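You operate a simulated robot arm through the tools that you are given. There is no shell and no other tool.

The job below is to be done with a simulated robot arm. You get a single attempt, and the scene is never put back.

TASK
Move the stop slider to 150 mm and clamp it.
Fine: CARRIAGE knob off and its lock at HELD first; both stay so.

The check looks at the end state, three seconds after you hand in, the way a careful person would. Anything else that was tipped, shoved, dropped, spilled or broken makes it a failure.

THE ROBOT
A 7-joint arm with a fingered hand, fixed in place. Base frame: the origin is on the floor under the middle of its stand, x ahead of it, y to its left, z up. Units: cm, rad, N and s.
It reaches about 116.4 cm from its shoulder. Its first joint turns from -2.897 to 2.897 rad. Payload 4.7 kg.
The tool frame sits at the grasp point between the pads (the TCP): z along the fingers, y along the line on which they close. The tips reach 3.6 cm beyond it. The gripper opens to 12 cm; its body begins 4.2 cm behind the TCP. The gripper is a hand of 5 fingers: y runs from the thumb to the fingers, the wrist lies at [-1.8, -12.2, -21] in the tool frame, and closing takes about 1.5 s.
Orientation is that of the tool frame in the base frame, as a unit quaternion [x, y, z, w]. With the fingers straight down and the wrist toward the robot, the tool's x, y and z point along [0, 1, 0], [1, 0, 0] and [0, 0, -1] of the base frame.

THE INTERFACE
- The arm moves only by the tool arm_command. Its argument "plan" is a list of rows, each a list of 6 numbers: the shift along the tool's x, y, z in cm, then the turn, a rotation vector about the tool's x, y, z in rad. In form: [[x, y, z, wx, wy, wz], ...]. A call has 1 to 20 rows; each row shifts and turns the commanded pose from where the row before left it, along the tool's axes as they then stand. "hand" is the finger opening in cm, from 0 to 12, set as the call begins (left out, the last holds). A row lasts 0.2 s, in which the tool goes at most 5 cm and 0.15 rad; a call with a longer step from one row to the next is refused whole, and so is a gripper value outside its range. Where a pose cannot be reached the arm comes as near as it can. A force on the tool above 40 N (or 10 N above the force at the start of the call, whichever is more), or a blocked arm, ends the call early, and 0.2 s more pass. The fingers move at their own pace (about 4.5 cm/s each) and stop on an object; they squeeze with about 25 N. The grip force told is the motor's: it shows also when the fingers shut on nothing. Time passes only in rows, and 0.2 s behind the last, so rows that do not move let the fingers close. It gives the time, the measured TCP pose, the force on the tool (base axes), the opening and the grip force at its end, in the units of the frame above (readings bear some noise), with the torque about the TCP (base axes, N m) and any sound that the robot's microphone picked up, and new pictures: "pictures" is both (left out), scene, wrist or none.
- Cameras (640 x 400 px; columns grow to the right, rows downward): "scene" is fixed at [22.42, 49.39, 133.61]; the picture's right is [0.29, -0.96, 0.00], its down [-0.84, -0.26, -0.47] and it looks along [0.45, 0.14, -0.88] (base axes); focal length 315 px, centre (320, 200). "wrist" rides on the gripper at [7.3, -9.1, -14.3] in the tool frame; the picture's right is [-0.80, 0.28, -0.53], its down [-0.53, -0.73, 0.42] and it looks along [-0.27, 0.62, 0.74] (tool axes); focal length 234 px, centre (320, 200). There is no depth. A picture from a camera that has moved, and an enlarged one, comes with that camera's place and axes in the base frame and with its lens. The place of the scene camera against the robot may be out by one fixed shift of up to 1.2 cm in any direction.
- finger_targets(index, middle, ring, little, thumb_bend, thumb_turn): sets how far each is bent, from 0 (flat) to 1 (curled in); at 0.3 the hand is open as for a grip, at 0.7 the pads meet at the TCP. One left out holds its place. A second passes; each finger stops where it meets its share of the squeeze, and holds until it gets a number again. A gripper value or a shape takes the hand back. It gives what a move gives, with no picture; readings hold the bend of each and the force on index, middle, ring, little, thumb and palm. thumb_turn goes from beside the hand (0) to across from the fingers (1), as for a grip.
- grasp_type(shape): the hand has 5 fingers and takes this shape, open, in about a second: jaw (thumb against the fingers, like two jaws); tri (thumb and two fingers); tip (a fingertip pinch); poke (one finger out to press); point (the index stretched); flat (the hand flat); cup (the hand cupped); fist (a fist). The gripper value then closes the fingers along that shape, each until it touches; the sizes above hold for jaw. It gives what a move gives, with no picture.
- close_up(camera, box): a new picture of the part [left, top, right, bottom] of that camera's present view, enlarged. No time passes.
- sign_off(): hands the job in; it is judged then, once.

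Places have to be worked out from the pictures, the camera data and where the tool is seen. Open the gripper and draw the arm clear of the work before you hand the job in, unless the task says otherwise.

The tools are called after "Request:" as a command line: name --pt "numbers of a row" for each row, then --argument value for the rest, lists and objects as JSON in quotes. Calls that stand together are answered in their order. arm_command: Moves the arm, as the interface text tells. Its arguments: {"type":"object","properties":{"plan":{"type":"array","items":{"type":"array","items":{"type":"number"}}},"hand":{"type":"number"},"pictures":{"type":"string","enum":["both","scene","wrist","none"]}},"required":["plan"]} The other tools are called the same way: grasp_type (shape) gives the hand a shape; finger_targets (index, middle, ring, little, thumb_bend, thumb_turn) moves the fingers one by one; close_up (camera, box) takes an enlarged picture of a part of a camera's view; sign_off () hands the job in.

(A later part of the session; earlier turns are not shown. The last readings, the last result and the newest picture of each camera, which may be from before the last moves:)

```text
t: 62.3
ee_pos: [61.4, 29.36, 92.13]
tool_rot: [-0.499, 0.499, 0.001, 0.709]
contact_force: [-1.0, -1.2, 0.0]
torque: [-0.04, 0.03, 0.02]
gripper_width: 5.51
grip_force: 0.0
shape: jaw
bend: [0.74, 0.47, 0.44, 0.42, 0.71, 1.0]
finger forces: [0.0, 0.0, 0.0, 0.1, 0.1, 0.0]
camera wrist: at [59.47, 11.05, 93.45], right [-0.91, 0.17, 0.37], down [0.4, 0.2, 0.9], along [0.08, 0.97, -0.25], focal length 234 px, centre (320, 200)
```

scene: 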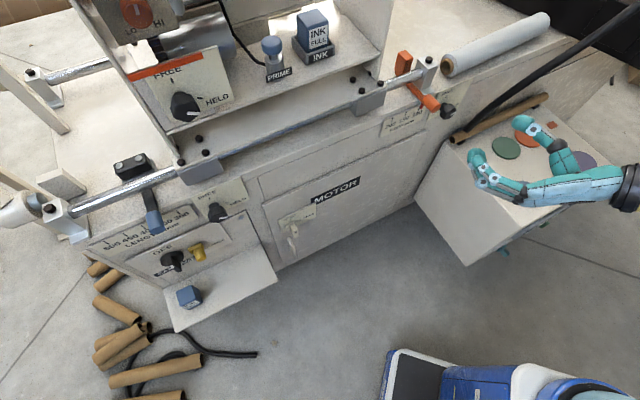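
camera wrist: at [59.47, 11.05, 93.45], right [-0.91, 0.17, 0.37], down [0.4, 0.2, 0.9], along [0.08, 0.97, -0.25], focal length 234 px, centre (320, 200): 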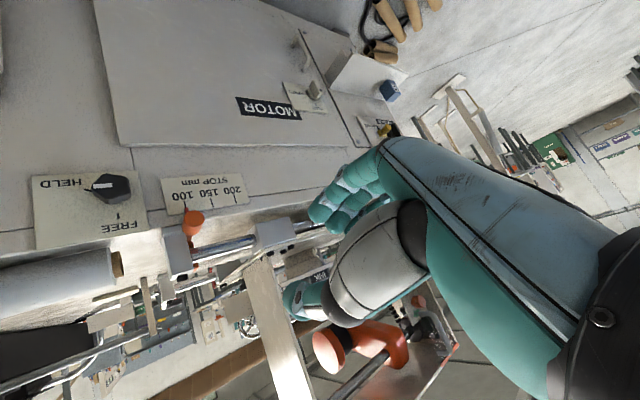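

The palm-over orientation is reached with no limit. The stop panel is visible (upside-down view); I zoom to locate knob, scale and handle in this view.

Request:
close_up --camera "wrist" --box '[30, 140, 270, 300]'

Request:
close_up --camera "wrist" --box '[70, 150, 150, 230]'

```text
2.50 times, centred on (150, 220) of wrist
camera zoom: at [59.47, 11.05, 93.45], right [-0.91, 0.17, 0.37], down [0.4, 0.2, 0.9], along [0.08, 0.97, -0.25], focal length 585 px, centre (745, 150)
```

zoom: 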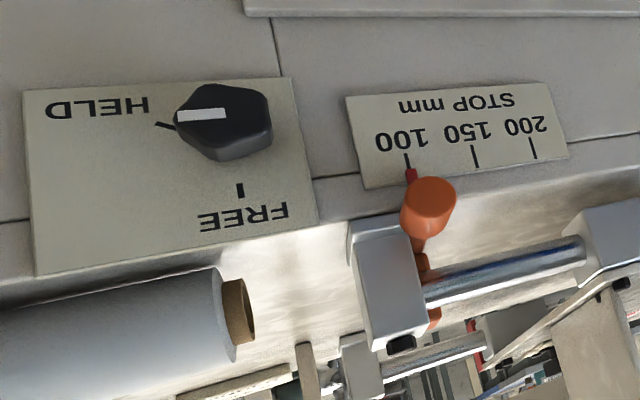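

```text
5.00 times, centred on (110, 190) of wrist
camera zoom: at [59.47, 11.05, 93.45], right [-0.91, 0.17, 0.37], down [0.4, 0.2, 0.9], along [0.08, 0.97, -0.25], focal length 1171 px, centre (1370, 250)
```

zoom: 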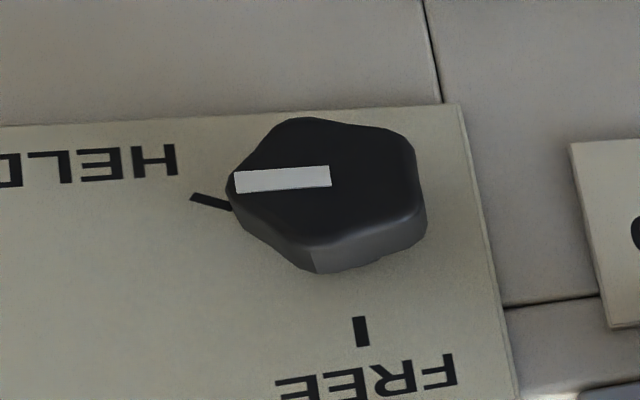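

Clear reading: knob mark is now ~3° above horizontal, HELD tick is at about -20°, FREE at +90°; so ~87° counter-clockwise remains. Knob axis at a≈35.4, z≈75.2. I move in front of it, 9 cm out.

Request:
arm_command --pt "3.49 0.495 1.97 0 0 0" --pt "3.49 0.495 1.97 0 0 0" --pt "3.49 0.495 1.97 0 0 0" --pt "3.49 0.495 1.97 0 0 0" --pt "3.49 0.495 1.97 0 0 0" --pt "3.49 0.495 1.97 0 0 0" --hand 5.5 --pictures "both"

Request:
close_up --camera "wrist" --box '[140, 140, 440, 360]'

```text
t: 63.7
ee_pos: [78.79, 28.71, 75.19]
tool_rot: [-0.499, 0.5, -0.001, 0.708]
contact_force: [0.4, 0.4, 0.8]
torque: [0.03, 0.02, 0.01]
gripper_width: 5.54
grip_force: 0.0
shape: jaw
bend: [0.74, 0.47, 0.44, 0.42, 0.71, 1.0]
finger forces: [0.0, 0.0, 0.1, 0.0, 0.0, 0.0]
camera wrist: at [76.81, 10.46, 76.58], right [-0.91, 0.17, 0.37], down [0.4, 0.2, 0.9], along [0.08, 0.97, -0.25], focal length 234 px, centre (320, 200)
```

scene: 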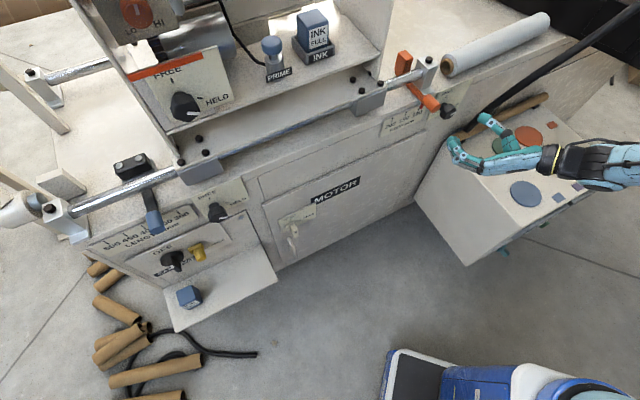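
wrist: 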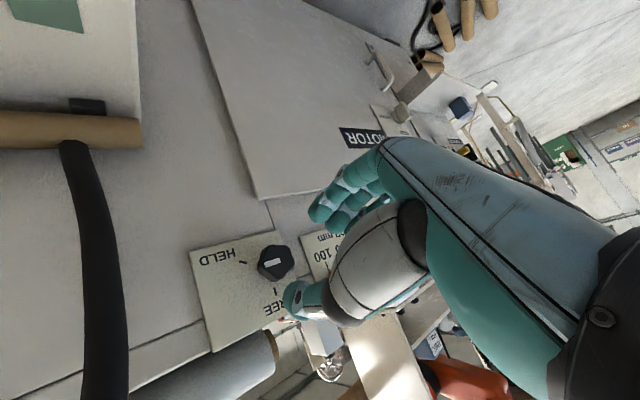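

```text
1.82 times, centred on (290, 250) of wrist
camera zoom: at [76.81, 10.46, 76.58], right [-0.91, 0.17, 0.37], down [0.4, 0.2, 0.9], along [0.08, 0.97, -0.25], focal length 426 px, centre (374, 109)
```

zoom: 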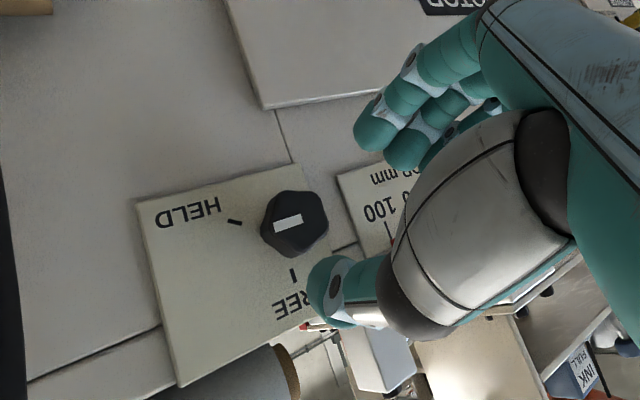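

The knob axis refines to a≈35.7, z≈74.6 (FREE tick straight above it). I correct by half a centimetre and advance 7.2 cm so the tips straddle the knob.

Request:
arm_command --pt "0.32 0.11 1.8 0 0 0" --pt "0.31 0.11 1.8 0 0 0" --pt "0 0 1.8 0 0 0" --pictures "both"

Request:
close_up --camera "wrist" --box '[200, 140, 440, 340]'

Request:
close_up --camera "scene" --box '[380, 50, 540, 170]'

```text
t: 64.5
ee_pos: [82.75, 32.21, 74.7]
tool_rot: [-0.499, 0.5, -0.001, 0.708]
contact_force: [1.1, -0.3, 1.0]
torque: [-0.03, -0.04, -0.03]
gripper_width: 5.5
grip_force: 0.1
shape: jaw
bend: [0.74, 0.47, 0.44, 0.42, 0.71, 1.0]
finger forces: [0.0, 0.1, 0.1, 0.0, 0.0, 0.1]
camera wrist: at [80.84, 14.01, 75.99], right [-0.91, 0.17, 0.37], down [0.4, 0.2, 0.89], along [0.08, 0.97, -0.25], focal length 234 px, centre (320, 200)
```

scene: 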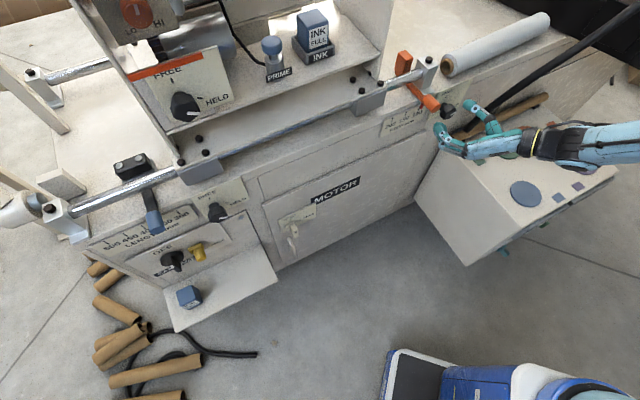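
wrist: 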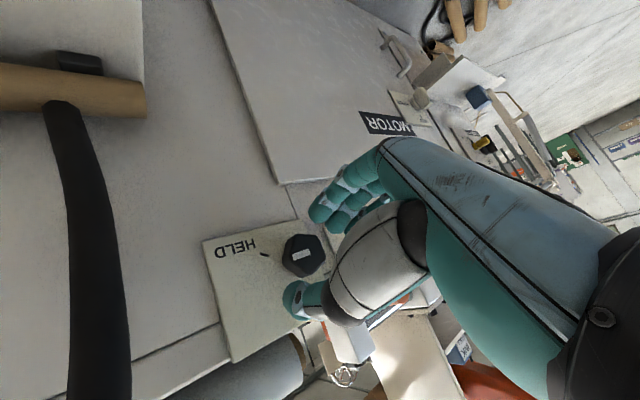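

```text
2.00 times, centred on (320, 240) of wrist
camera zoom: at [80.84, 14.01, 75.99], right [-0.91, 0.17, 0.37], down [0.4, 0.2, 0.89], along [0.08, 0.97, -0.25], focal length 468 px, centre (320, 120)
```

zoom: 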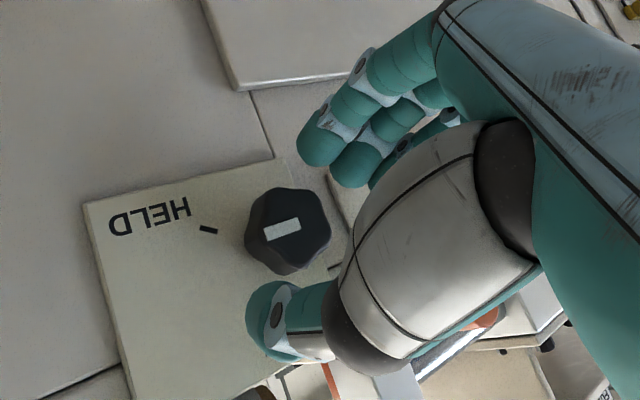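

```text
3.33 times, centred on (460, 110) of scene
camera zoom: at [22.42, 49.39, 133.61], right [0.29, -0.96, 0.0], down [-0.84, -0.26, -0.47], along [0.45, 0.14, -0.88], focal length 1049 px, centre (-147, 500)
```

zoom: 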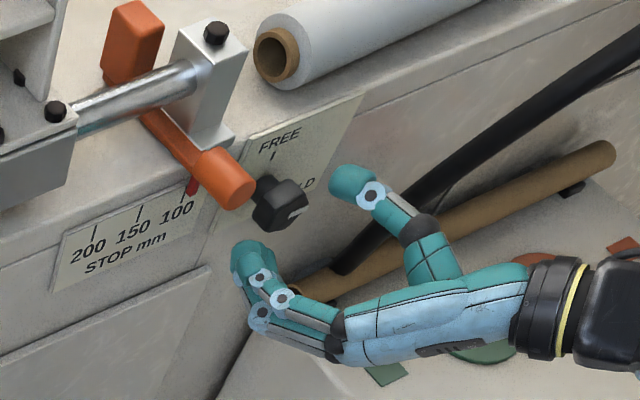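

The knob is centred in the grasp (predicted pixel matches the mark's hub). I advance the last 1.9 cm and close on the knob.

Request:
arm_command --pt "0 0 1.0 0 0 0" --pt "0 0 0.9 0 0 0" --pictures "none"

Request:
arm_command --pt "0 0 0 0 0 0" --pt "0 0 0 0 0 0" --pt "0 0 0 0 0 0" --pt "0 0 0 0 0 0" --pt "0 0 0 0 0 0" --pt "0 0 0 0 0 0" --hand 1 --pictures "both"

Request:
close_up --camera "wrist" --box '[200, 140, 440, 340]'

Request:
close_up --camera "scene" --box '[380, 50, 540, 170]'

```text
t: 65.1
ee_pos: [84.13, 33.73, 74.54]
tool_rot: [-0.498, 0.501, -0.001, 0.708]
contact_force: [0.2, 0.6, 0.3]
torque: [-0.01, -0.01, -0.02]
gripper_width: 5.51
grip_force: 0.1
shape: jaw
bend: [0.74, 0.47, 0.44, 0.42, 0.71, 1.0]
finger forces: [0.0, 0.1, 0.1, 0.0, 0.0, 0.1]
```

```text
t: 66.5
ee_pos: [84.22, 33.76, 74.56]
tool_rot: [-0.499, 0.5, -0.001, 0.708]
contact_force: [3.7, -0.9, 2.6]
torque: [0.04, 0.0, -0.1]
gripper_width: 2.78
grip_force: 25.1
shape: jaw
bend: [0.73, 0.57, 0.61, 0.58, 0.75, 1.0]
finger forces: [11.9, 5.4, 0.1, 0.0, 22.0, 0.0]
camera wrist: at [82.22, 15.4, 75.96], right [-0.91, 0.17, 0.37], down [0.4, 0.2, 0.9], along [0.08, 0.97, -0.25], focal length 234 px, centre (320, 200)
```

scene: 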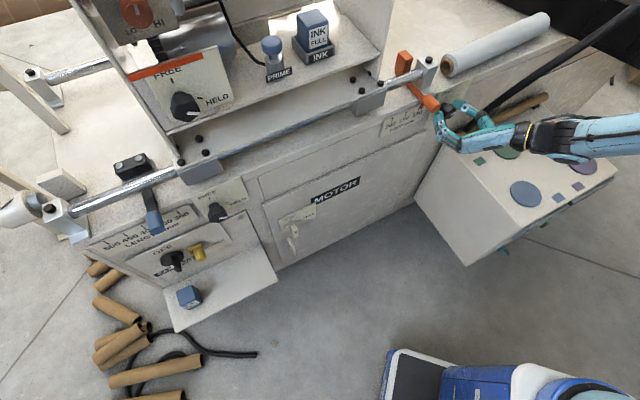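
wrist: 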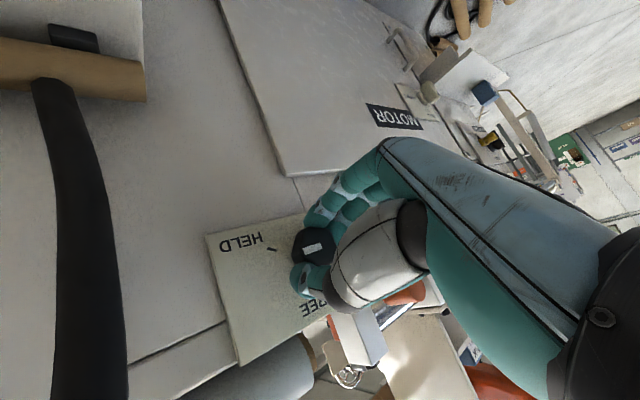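

```text
2.00 times, centred on (320, 240) of wrist
camera zoom: at [82.22, 15.4, 75.96], right [-0.91, 0.17, 0.37], down [0.4, 0.2, 0.9], along [0.08, 0.97, -0.25], focal length 468 px, centre (320, 120)
```

zoom: 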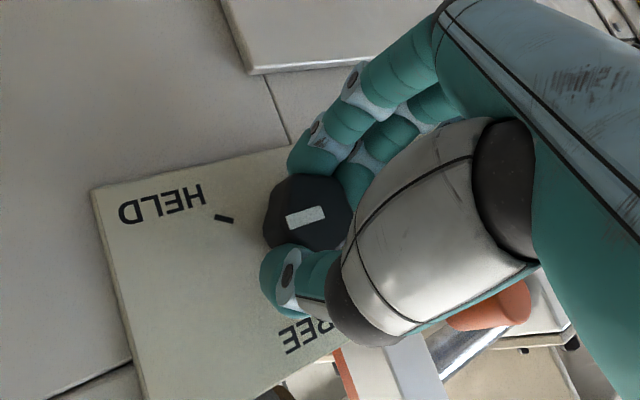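

```text
3.33 times, centred on (460, 110) of scene
camera zoom: at [22.42, 49.39, 133.61], right [0.29, -0.96, 0.0], down [-0.84, -0.26, -0.47], along [0.45, 0.14, -0.88], focal length 1049 px, centre (-147, 500)
```

zoom: 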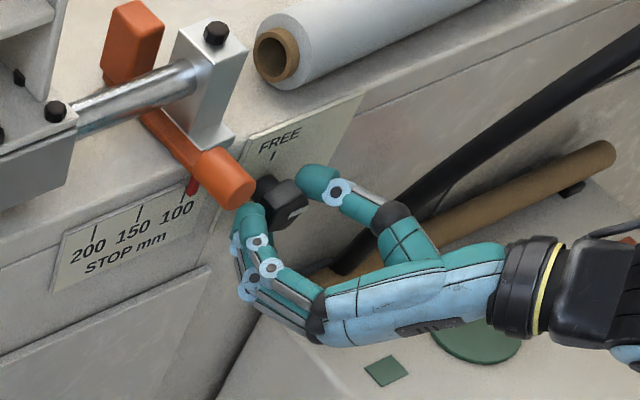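

Solid square grip on the knob, small forces. I turn counter-clockwise 0.7 rad toward FREE.

Request:
arm_command --pt "0 0 0 0 0 -0.14" --pt "0 0 0 0 0 -0.14" --pt "0 0 0 0 0 -0.14" --pt "0 0 0 0 0 -0.14" --pt "0 0 0 0 0 -0.14" --pictures "both"

Request:
close_up --camera "wrist" --box '[200, 140, 440, 340]'

Request:
close_up --camera "scene" --box '[380, 50, 540, 170]'

```text
t: 67.7
ee_pos: [84.08, 33.77, 74.73]
tool_rot: [-0.64, 0.298, -0.244, 0.665]
contact_force: [1.5, 3.1, 6.1]
torque: [0.15, -0.11, 0.04]
gripper_width: 2.75
grip_force: 24.9
shape: jaw
bend: [0.73, 0.58, 0.61, 0.58, 0.74, 1.0]
finger forces: [11.5, 6.5, 0.0, 0.0, 23.5, 0.0]
camera wrist: at [79.63, 17.97, 83.19], right [-0.95, 0.21, -0.21], down [-0.03, 0.63, 0.78], along [0.3, 0.75, -0.59], focal length 234 px, centre (320, 200)
```

scene: 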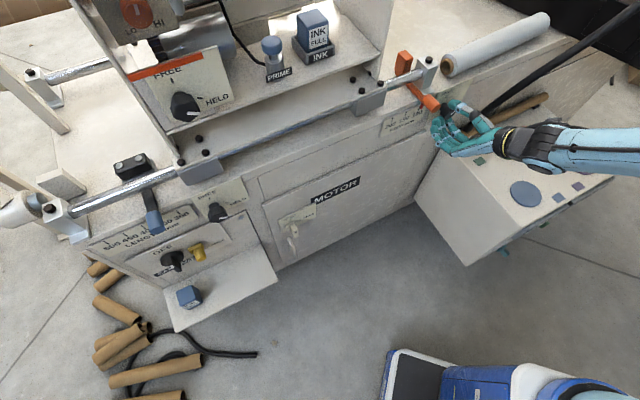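
wrist: 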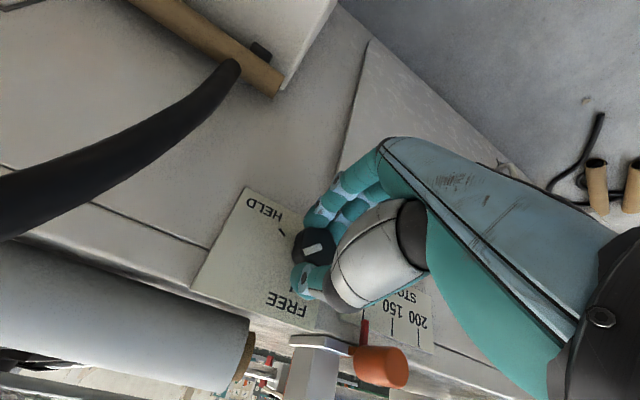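

```text
2.00 times, centred on (320, 240) of wrist
camera zoom: at [79.63, 17.97, 83.19], right [-0.95, 0.21, -0.21], down [-0.03, 0.63, 0.78], along [0.3, 0.75, -0.59], focal length 468 px, centre (320, 120)
```

zoom: 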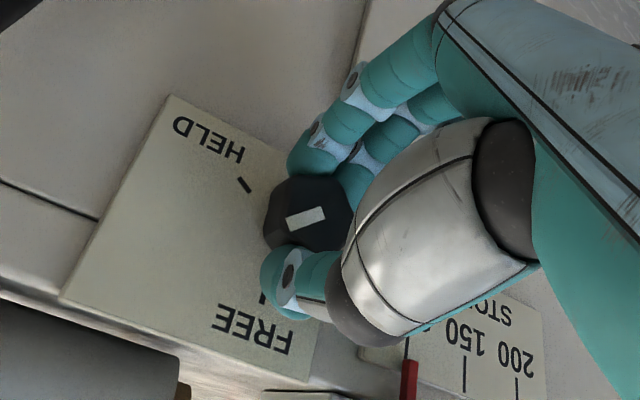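

```text
3.33 times, centred on (460, 110) of scene
camera zoom: at [22.42, 49.39, 133.61], right [0.29, -0.96, 0.0], down [-0.84, -0.26, -0.47], along [0.45, 0.14, -0.88], focal length 1049 px, centre (-147, 500)
```

zoom: 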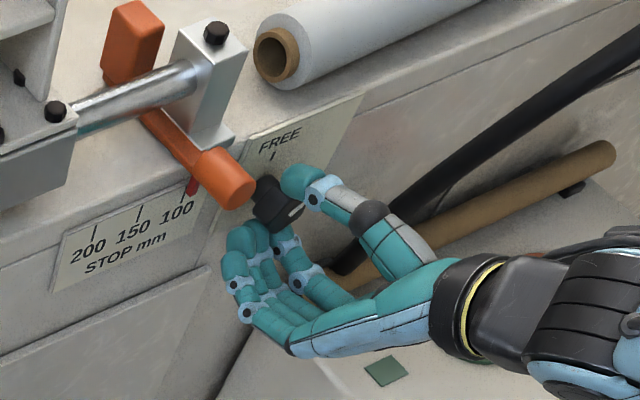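

The knob follows exactly, no limit. I continue another 0.42 rad.

Request:
arm_command --pt "0 0 0 0 0 -0.14" --pt "0 0 0 0 0 -0.14" --pt "0 0 0 0 0 -0.14" --pictures "both"

Request:
close_up --camera "wrist" --box '[200, 140, 440, 340]'

```text
t: 68.5
ee_pos: [84.69, 33.16, 75.03]
tool_rot: [0.694, -0.158, 0.364, -0.601]
contact_force: [-15.6, 23.2, -8.3]
torque: [-0.23, 0.33, 0.59]
gripper_width: 2.55
grip_force: 24.5
shape: jaw
bend: [0.74, 0.55, 0.61, 0.58, 0.74, 1.0]
finger forces: [6.6, 14.6, 0.0, 0.1, 23.0, 0.0]
out of reach, approached as far as the arm can: row 3
camera wrist: at [77.75, 20.23, 86.38], right [-0.85, 0.09, -0.51], down [-0.23, 0.82, 0.52], along [0.47, 0.56, -0.68], focal length 234 px, centre (320, 200)
```

scene: 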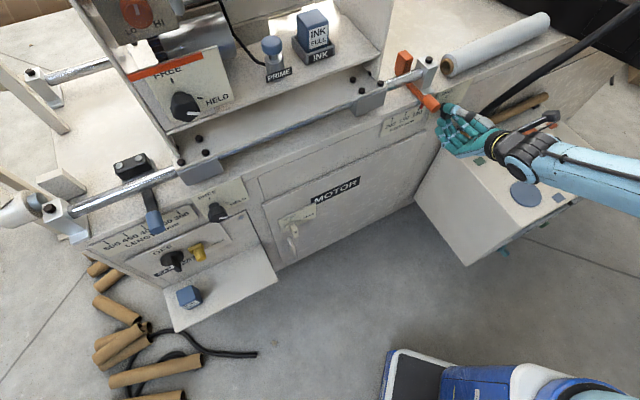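
wrist: 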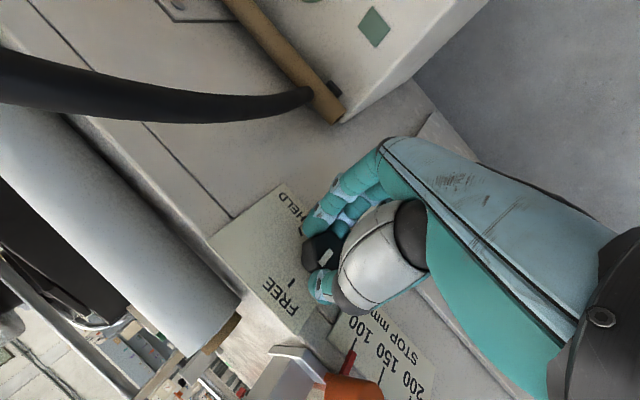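

```text
2.00 times, centred on (320, 240) of wrist
camera zoom: at [77.75, 20.23, 86.38], right [-0.85, 0.09, -0.51], down [-0.23, 0.82, 0.52], along [0.47, 0.56, -0.68], focal length 468 px, centre (320, 120)
```

zoom: 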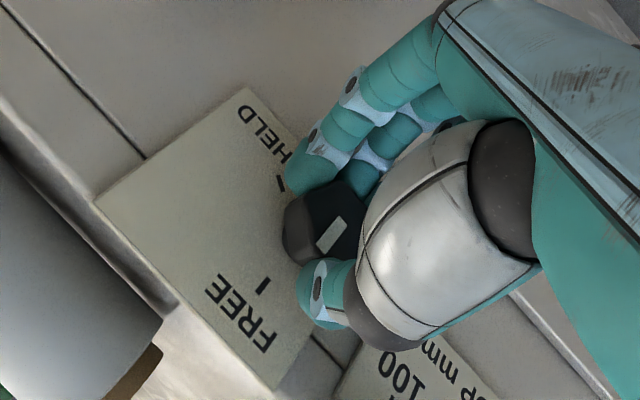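

The mark now points straight up at the FREE tick (both mark ends at the same lateral position), so the clamp is free. I open the hand and back straight out.

Request:
arm_command --pt "0 0 0 0 0 0" --pt "0 0 0 0 0 0" --pt "0 0 0 0 0 0" --pt "0 0 0 0 0 0" --hand 6 --pictures "none"

Request:
arm_command --pt "0 0 -1.5 0 0 0" --pt "0 0 -2 0 0 0" --pt "0 0 -2.5 0 0 0" --pictures "both"

Request:
close_up --camera "wrist" --box '[180, 180, 440, 400]'

Request:
close_up --camera "scene" --box '[380, 50, 540, 170]'

```text
t: 69.5
ee_pos: [85.0, 32.89, 75.63]
tool_rot: [0.691, -0.159, 0.366, -0.602]
contact_force: [0.8, 0.9, -0.1]
torque: [0.06, -0.02, -0.04]
gripper_width: 5.96
grip_force: 0.1
shape: jaw
bend: [0.74, 0.45, 0.42, 0.41, 0.71, 1.0]
finger forces: [0.0, 0.0, 0.1, 0.0, 0.0, 0.0]
```

```text
t: 70.3
ee_pos: [81.18, 28.19, 75.97]
tool_rot: [0.689, -0.159, 0.373, -0.601]
contact_force: [1.4, -0.1, -0.5]
torque: [0.03, 0.0, 0.01]
gripper_width: 5.96
grip_force: 0.1
shape: jaw
bend: [0.74, 0.45, 0.42, 0.41, 0.71, 1.0]
finger forces: [0.1, 0.0, 0.0, 0.0, 0.0, 0.1]
out of reach, approached as far as the arm can: row 1
camera wrist: at [73.85, 15.3, 87.08], right [-0.85, 0.1, -0.52], down [-0.22, 0.82, 0.52], along [0.48, 0.56, -0.67], focal length 234 px, centre (320, 200)
```

scene: 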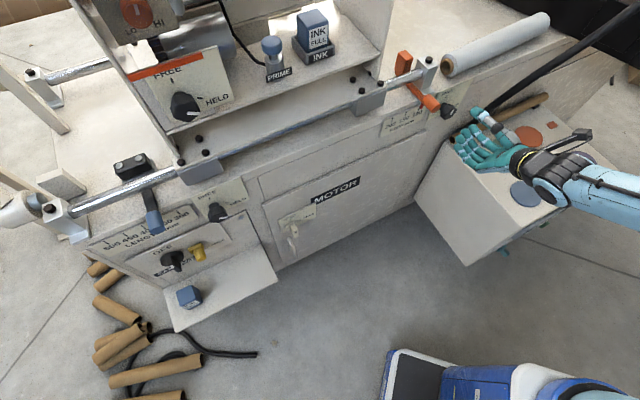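
wrist: 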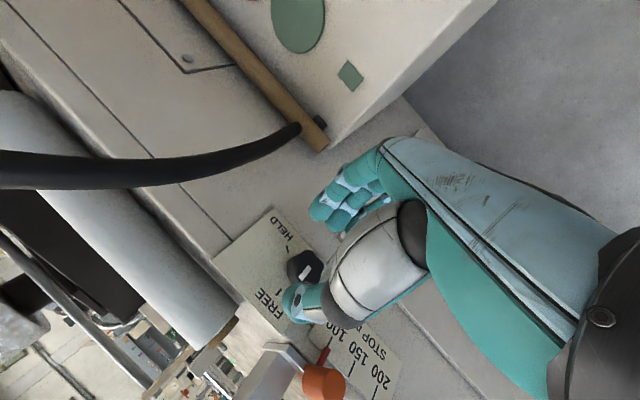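

```text
1.82 times, centred on (310, 290) of wrist
camera zoom: at [73.85, 15.3, 87.08], right [-0.85, 0.1, -0.52], down [-0.22, 0.82, 0.52], along [0.48, 0.56, -0.67], focal length 426 px, centre (338, 36)
```

zoom: 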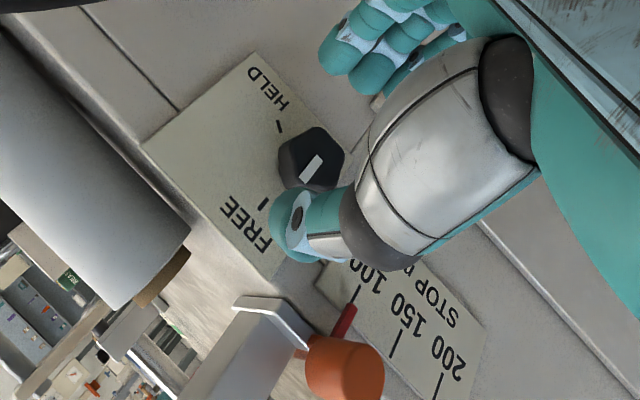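

```text
3.33 times, centred on (460, 110) of scene
camera zoom: at [22.42, 49.39, 133.61], right [0.29, -0.96, 0.0], down [-0.84, -0.26, -0.47], along [0.45, 0.14, -0.88], focal length 1049 px, centre (-147, 500)
```

zoom: 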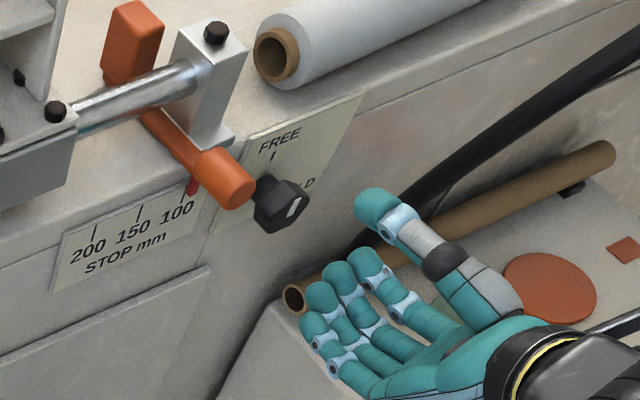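

The clamp mark points to FREE. Next I grip the orange handle from the front (thumb above, fingers below) and slide it left ~3.85 cm. I roll to vertical grip and move in front of the handle (about a=27.6, z=81).

Request:
arm_command --pt "0 0 -1.0 0 0 0.11" --pt "0 0 0 0 0 0.11" --pt "0 0 0 0 0 0.11" --pt "-3.3 -1.67 0 0 0 0" --pt "-3.3 -1.67 0 0 0 0" --pt "-3.3 -1.67 0 0 0 0" --hand 7 --pictures "both"

Request:
close_up --camera "wrist" --box '[120, 160, 440, 400]'

Request:
close_up --camera "scene" --box '[350, 40, 510, 160]'

```text
t: 71.7
ee_pos: [73.45, 34.58, 80.88]
tool_rot: [-0.653, 0.271, -0.272, 0.653]
contact_force: [-0.3, 0.0, 0.2]
torque: [0.02, 0.04, 0.05]
gripper_width: 6.95
grip_force: 0.0
shape: jaw
bend: [0.74, 0.42, 0.39, 0.41, 0.67, 1.0]
finger forces: [0.1, 0.1, 0.1, 0.0, 0.1, 0.0]
camera wrist: at [68.39, 19.41, 90.08], right [-0.94, 0.2, -0.28], down [-0.08, 0.68, 0.73], along [0.34, 0.71, -0.62], focal length 234 px, centre (320, 200)
```

scene: 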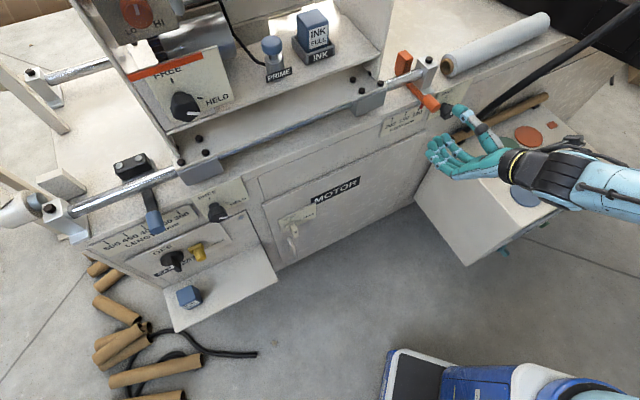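
wrist: 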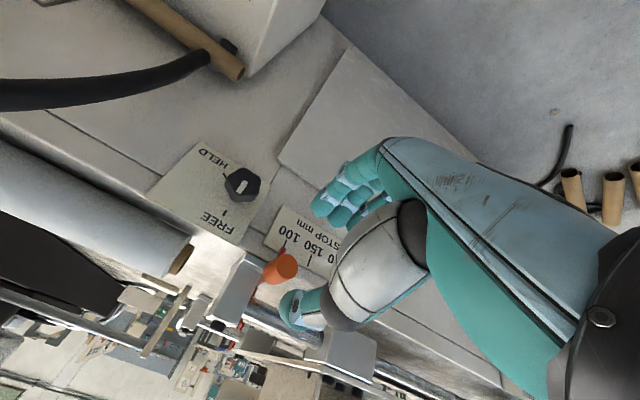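

```text
1.67 times, centred on (280, 280) of wrist
camera zoom: at [68.39, 19.41, 90.08], right [-0.94, 0.2, -0.28], down [-0.08, 0.68, 0.73], along [0.34, 0.71, -0.62], focal length 390 px, centre (387, 67)
```

zoom: 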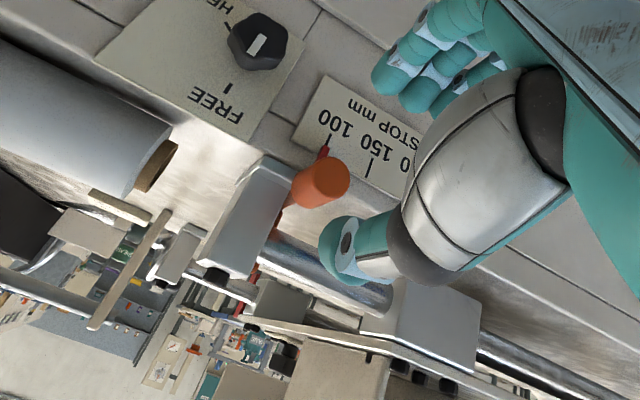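

```text
3.33 times, centred on (430, 100) of scene
camera zoom: at [22.42, 49.39, 133.61], right [0.29, -0.96, 0.0], down [-0.84, -0.26, -0.47], along [0.45, 0.14, -0.88], focal length 1049 px, centre (-47, 533)
```

zoom: 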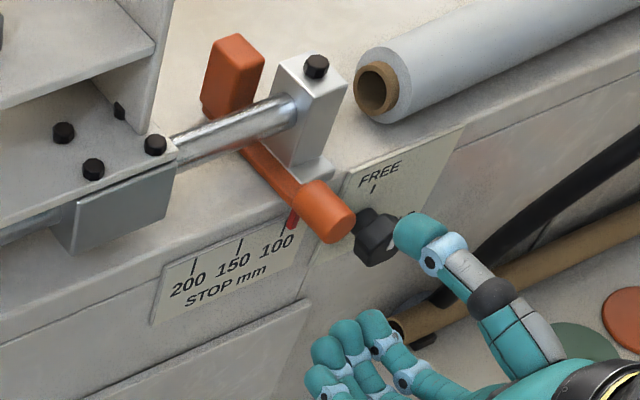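

Hand is squarely in front of the handle. I advance 6.2 cm so thumb and fingers straddle it, then close gently.

Request:
arm_command --pt "0 0 2.1 0 0 0" --pt "0 0 2.1 0 0 0" --pt "0.05 0 2.0 0 0 0" --pictures "both"

Request:
close_up --camera "wrist" --box '[120, 160, 440, 400]'

Request:
close_up --camera "scene" --box '[350, 40, 510, 160]'

```text
t: 72.5
ee_pos: [77.88, 39.08, 81.03]
tool_rot: [-0.653, 0.27, -0.273, 0.653]
contact_force: [0.4, 0.3, 0.6]
torque: [-0.04, -0.02, -0.02]
gripper_width: 6.95
grip_force: 0.1
shape: jaw
bend: [0.74, 0.42, 0.39, 0.41, 0.67, 1.0]
finger forces: [0.0, 0.1, 0.0, 0.1, 0.1, 0.0]
camera wrist: at [72.79, 23.75, 90.17], right [-0.94, 0.2, -0.28], down [-0.08, 0.68, 0.73], along [0.34, 0.71, -0.62], focal length 234 px, centre (320, 200)
```

scene: 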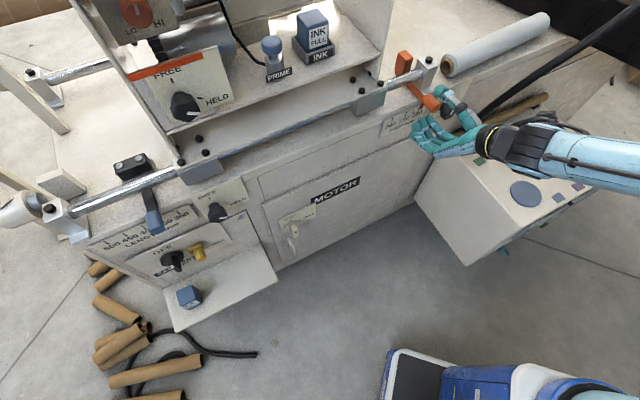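
wrist: 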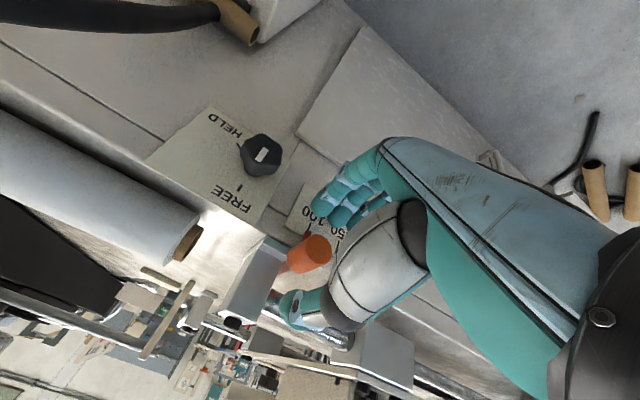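

```text
1.67 times, centred on (280, 280) of wrist
camera zoom: at [72.79, 23.75, 90.17], right [-0.94, 0.2, -0.28], down [-0.08, 0.68, 0.73], along [0.34, 0.71, -0.62], focal length 390 px, centre (387, 67)
```

zoom: 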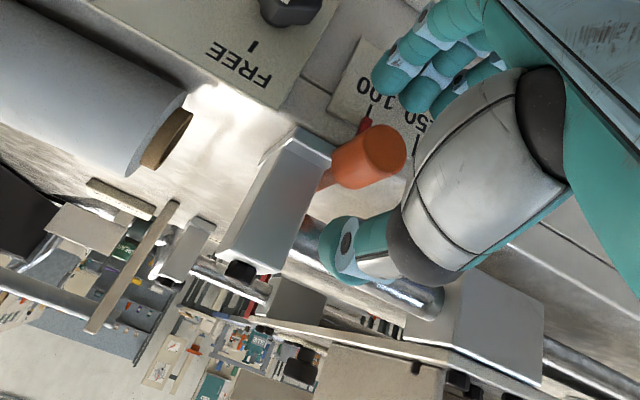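

```text
3.33 times, centred on (430, 100) of scene
camera zoom: at [22.42, 49.39, 133.61], right [0.29, -0.96, 0.0], down [-0.84, -0.26, -0.47], along [0.45, 0.14, -0.88], focal length 1049 px, centre (-47, 533)
```

zoom: 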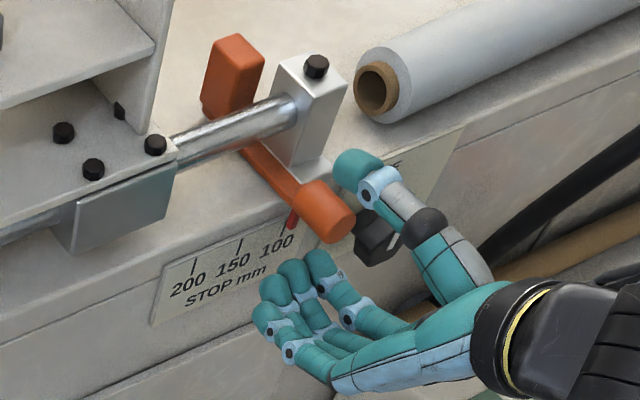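

Handle lies between thumb and fingers with no contact. I close on it.

Request:
arm_command --pt "0 0 0 0 0 0" --pt "0 0 0 0 0 0" --pt "0 0 0 0 0 0" --pt "0 0 0 0 0 0" --pt "0 0 0 0 0 0" --pt "0 0 0 0 0 0" --hand 1.5 --pictures "both"

Request:
close_up --camera "wrist" --box '[120, 160, 440, 400]'

Request:
close_up --camera "scene" --box '[350, 40, 510, 160]'

```text
t: 73.9
ee_pos: [77.68, 38.98, 80.93]
tool_rot: [-0.652, 0.269, -0.273, 0.654]
contact_force: [0.0, -1.6, 2.5]
torque: [0.08, -0.08, 0.01]
gripper_width: 1.6
grip_force: 0.0
shape: jaw
bend: [0.72, 0.63, 0.62, 0.59, 0.72, 1.0]
finger forces: [0.8, 0.0, 0.1, 0.1, 3.9, 0.0]
camera wrist: at [72.78, 23.71, 90.19], right [-0.94, 0.2, -0.28], down [-0.08, 0.68, 0.73], along [0.34, 0.71, -0.62], focal length 234 px, centre (320, 200)
```

scene: 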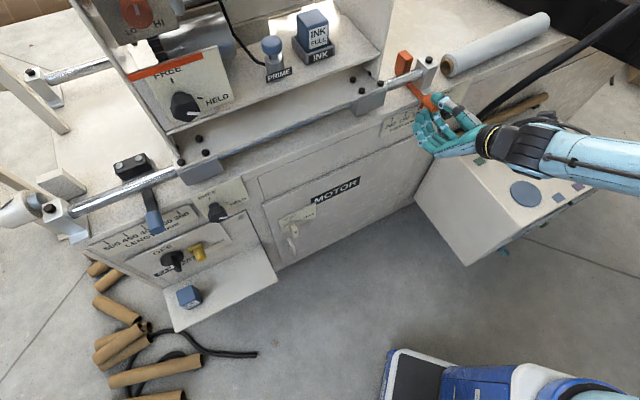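
wrist: 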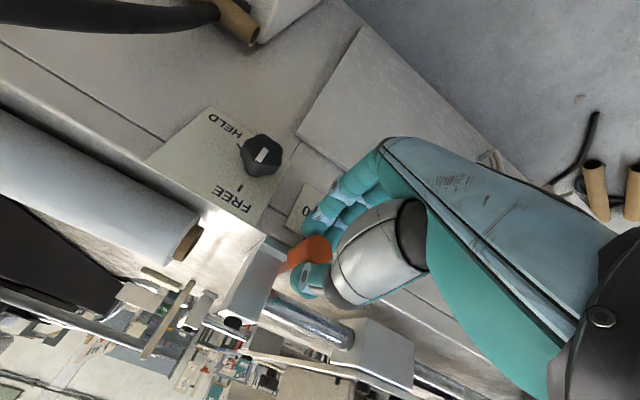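

```text
1.67 times, centred on (280, 280) of wrist
camera zoom: at [72.78, 23.71, 90.19], right [-0.94, 0.2, -0.28], down [-0.08, 0.68, 0.73], along [0.34, 0.71, -0.62], focal length 390 px, centre (387, 67)
```

zoom: 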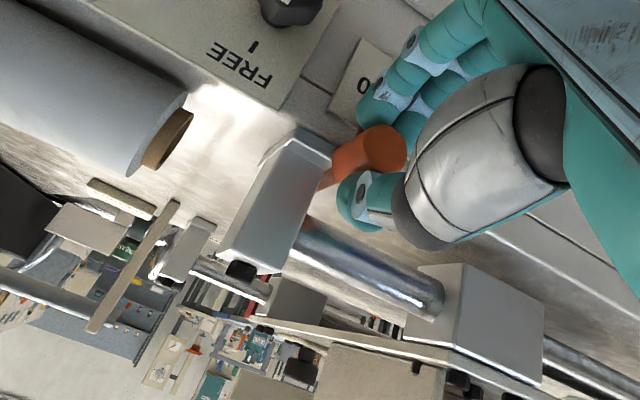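

```text
3.33 times, centred on (430, 100) of scene
camera zoom: at [22.42, 49.39, 133.61], right [0.29, -0.96, 0.0], down [-0.84, -0.26, -0.47], along [0.45, 0.14, -0.88], focal length 1049 px, centre (-47, 533)
```

zoom: 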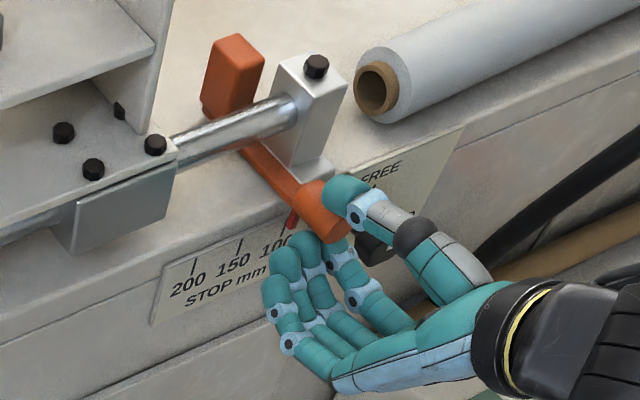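

The grip is light (thumb 4 N). I tighten a little and slide left 3 cm, then read the pointer.

Request:
arm_command --pt "0 0 0 0 0 0" --pt "0 0 0 0 0 0" --pt "-0.5 0 0 0 0 0" --pt "-0.5 0 0 0 0 0" --pt "-0.5 0 0 0 0 0" --pt "-0.5 0 0 0 0 0" --pt "-0.5 0 0 0 0 0" --pt "-0.5 0 0 0 0 0" --hand 0.9 --pictures "both"

Request:
close_up --camera "wrist" --box '[160, 140, 440, 360]'

Request:
close_up --camera "scene" --box '[350, 40, 510, 160]'

```text
t: 75.7
ee_pos: [75.65, 41.14, 81.2]
tool_rot: [-0.653, 0.27, -0.273, 0.653]
contact_force: [2.3, 0.0, 8.5]
torque: [0.14, -0.21, -0.05]
gripper_width: 1.44
grip_force: 25.2
shape: jaw
bend: [0.72, 0.67, 0.7, 0.7, 0.73, 1.0]
finger forces: [10.9, 6.1, 0.1, 0.0, 25.8, 0.0]
camera wrist: at [70.64, 25.89, 90.24], right [-0.94, 0.2, -0.28], down [-0.08, 0.68, 0.73], along [0.34, 0.71, -0.62], focal length 234 px, centre (320, 200)
```

scene: 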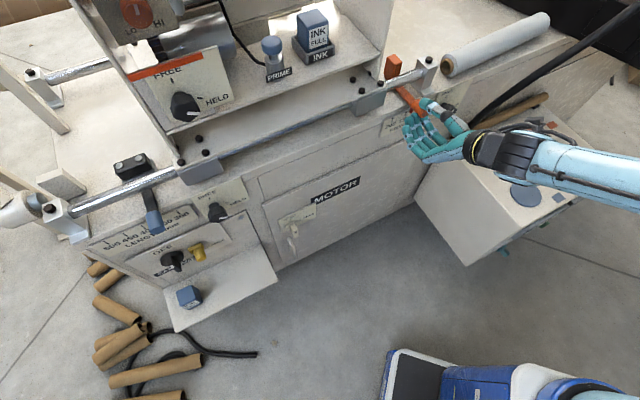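
wrist: 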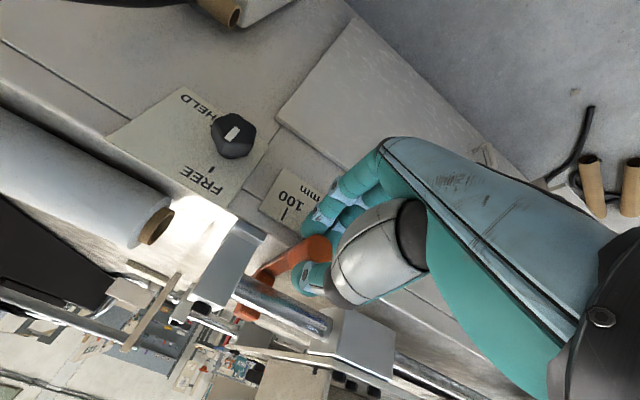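

```text
1.82 times, centred on (300, 250) of wrist
camera zoom: at [70.64, 25.89, 90.24], right [-0.94, 0.2, -0.28], down [-0.08, 0.68, 0.73], along [0.34, 0.71, -0.62], focal length 426 px, centre (356, 109)
```

zoom: 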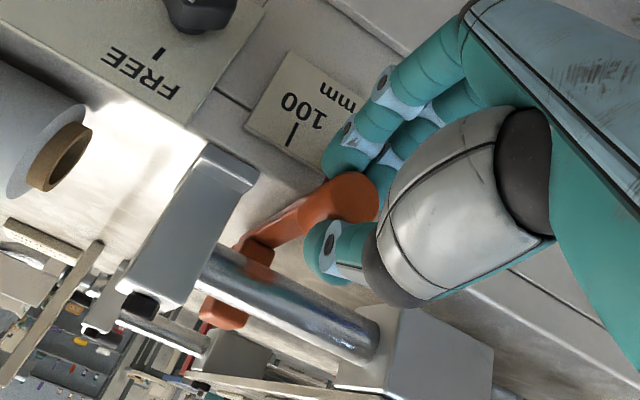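

```text
3.33 times, centred on (430, 100) of scene
camera zoom: at [22.42, 49.39, 133.61], right [0.29, -0.96, 0.0], down [-0.84, -0.26, -0.47], along [0.45, 0.14, -0.88], focal length 1049 px, centre (-47, 533)
```

zoom: 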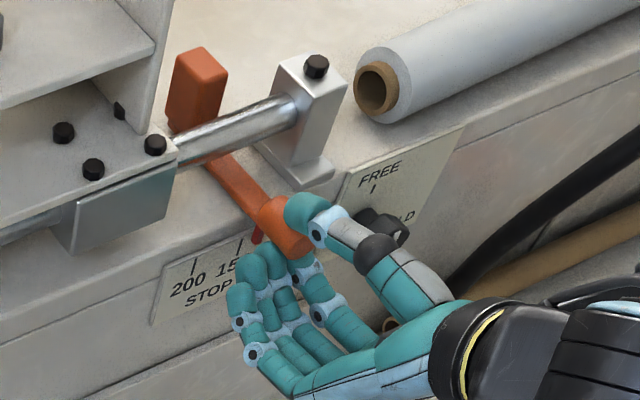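

The slider moves freely; the pointer is now ~0.85 cm short of the 150 tick. I move the rest.

Request:
arm_command --pt "-0.3 0 0 0 0 0" --pt "-0.3 0 0 0 0 0" --pt "-0.25 0 0 0 0 0" --pt "0 0 0 0 0 0" --pictures "both"

Request:
close_up --camera "scene" --box '[375, 90, 435, 140]'

Request:
close_up --camera "scene" --box '[350, 40, 510, 160]'

```text
t: 76.7
ee_pos: [75.17, 41.7, 80.92]
tool_rot: [-0.652, 0.269, -0.273, 0.654]
contact_force: [1.3, -0.1, 11.4]
torque: [0.19, -0.26, -0.04]
gripper_width: 1.44
grip_force: 25.0
shape: jaw
bend: [0.72, 0.67, 0.7, 0.7, 0.73, 1.0]
finger forces: [10.6, 5.6, 0.1, 0.0, 27.1, 0.1]
camera wrist: at [70.05, 26.48, 90.22], right [-0.94, 0.2, -0.28], down [-0.08, 0.68, 0.73], along [0.34, 0.71, -0.62], focal length 234 px, centre (320, 200)
```

scene: 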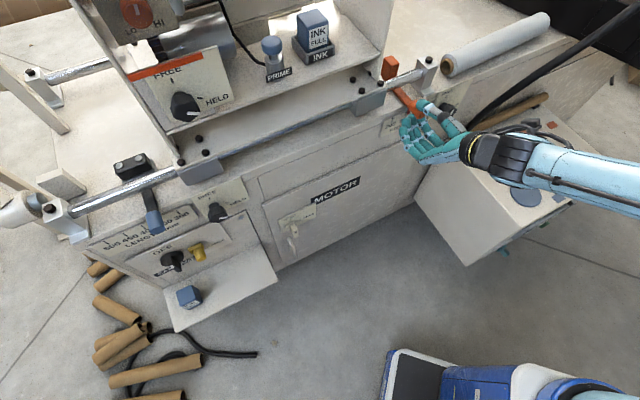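
wrist: 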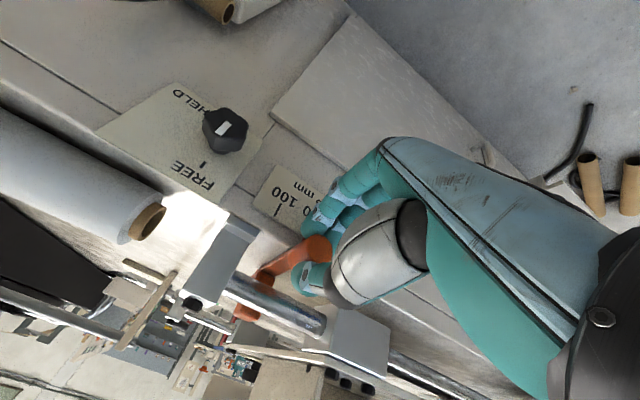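

```text
8.00 times, centred on (405, 115) of scene
camera zoom: at [22.42, 49.39, 133.61], right [0.29, -0.96, 0.0], down [-0.84, -0.26, -0.47], along [0.45, 0.14, -0.88], focal length 2518 px, centre (-360, 880)
```

zoom: 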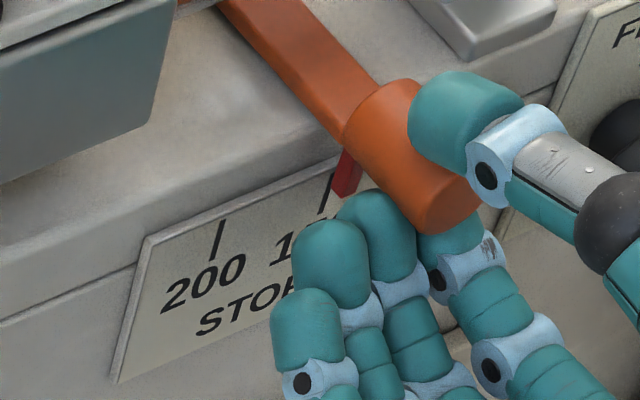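

```text
3.33 times, centred on (430, 100) of scene
camera zoom: at [22.42, 49.39, 133.61], right [0.29, -0.96, 0.0], down [-0.84, -0.26, -0.47], along [0.45, 0.14, -0.88], focal length 1049 px, centre (-47, 533)
```

zoom: 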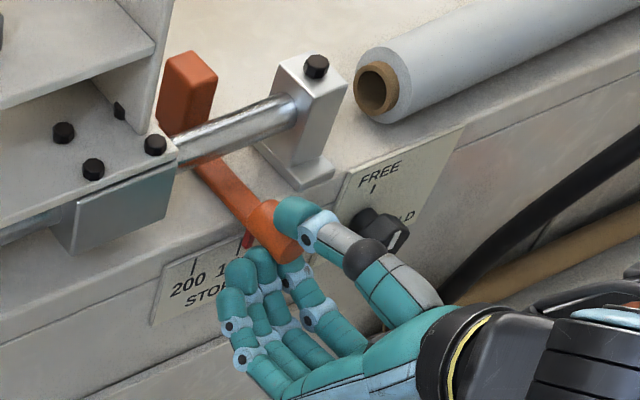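

The pointer's offset to the 150 tick now looks the same as it did to the 100 tick initially. I release the handle and back off to read it accurately from the front.

Request:
arm_command --pt "0 0 0 0 0 0" --pt "0 0 0 0 0 0" --pt "0 0 0 0 0 0" --pt "0 0 0 0 0 0" --pt "0 0 -1.5 0 0 0" --pt "0 0 -2.5 0 0 0" --pt "0 0 -2.5 0 0 0" --hand 6.5 --pictures "both"

Request:
close_up --camera "scene" --box '[375, 90, 435, 140]'

Request:
close_up --camera "wrist" --box '[200, 180, 360, 300]'

```text
t: 78.3
ee_pos: [70.53, 37.03, 80.96]
tool_rot: [-0.652, 0.271, -0.273, 0.653]
contact_force: [-0.6, -0.3, 0.3]
torque: [-0.01, -0.01, 0.01]
gripper_width: 6.46
grip_force: 0.0
shape: jaw
bend: [0.74, 0.43, 0.4, 0.4, 0.68, 1.0]
finger forces: [0.1, 0.1, 0.0, 0.1, 0.0, 0.0]
camera wrist: at [65.42, 21.87, 90.14], right [-0.94, 0.2, -0.28], down [-0.08, 0.68, 0.73], along [0.34, 0.71, -0.62], focal length 234 px, centre (320, 200)
```

scene: 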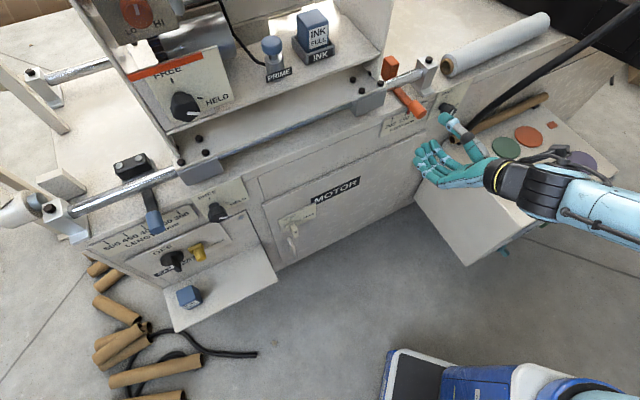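
wrist: 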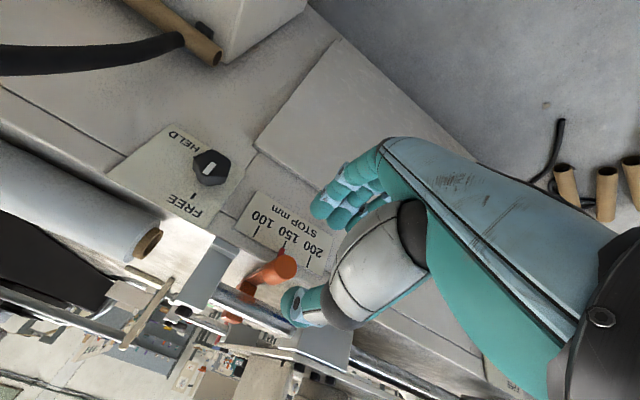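

```text
8.00 times, centred on (405, 115) of scene
camera zoom: at [22.42, 49.39, 133.61], right [0.29, -0.96, 0.0], down [-0.84, -0.26, -0.47], along [0.45, 0.14, -0.88], focal length 2518 px, centre (-360, 880)
```

zoom: 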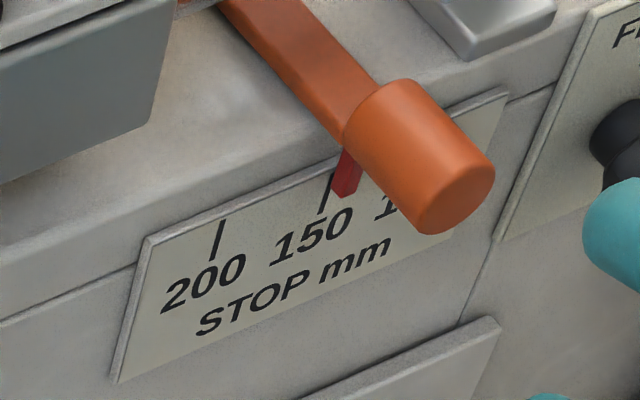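

```text
3.33 times, centred on (280, 240) of wrist
camera zoom: at [65.42, 21.87, 90.14], right [-0.94, 0.2, -0.28], down [-0.08, 0.68, 0.73], along [0.34, 0.71, -0.62], focal length 781 px, centre (453, 67)
```

zoom: 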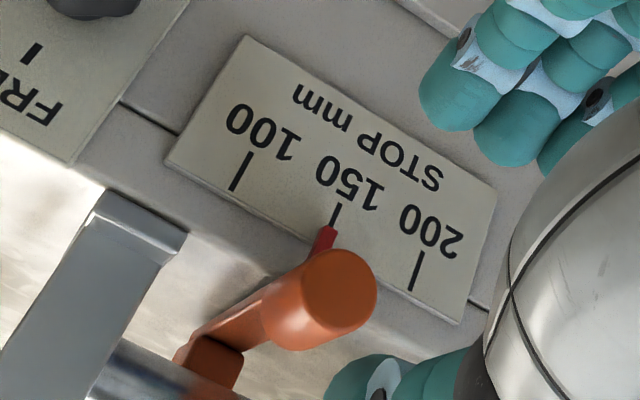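

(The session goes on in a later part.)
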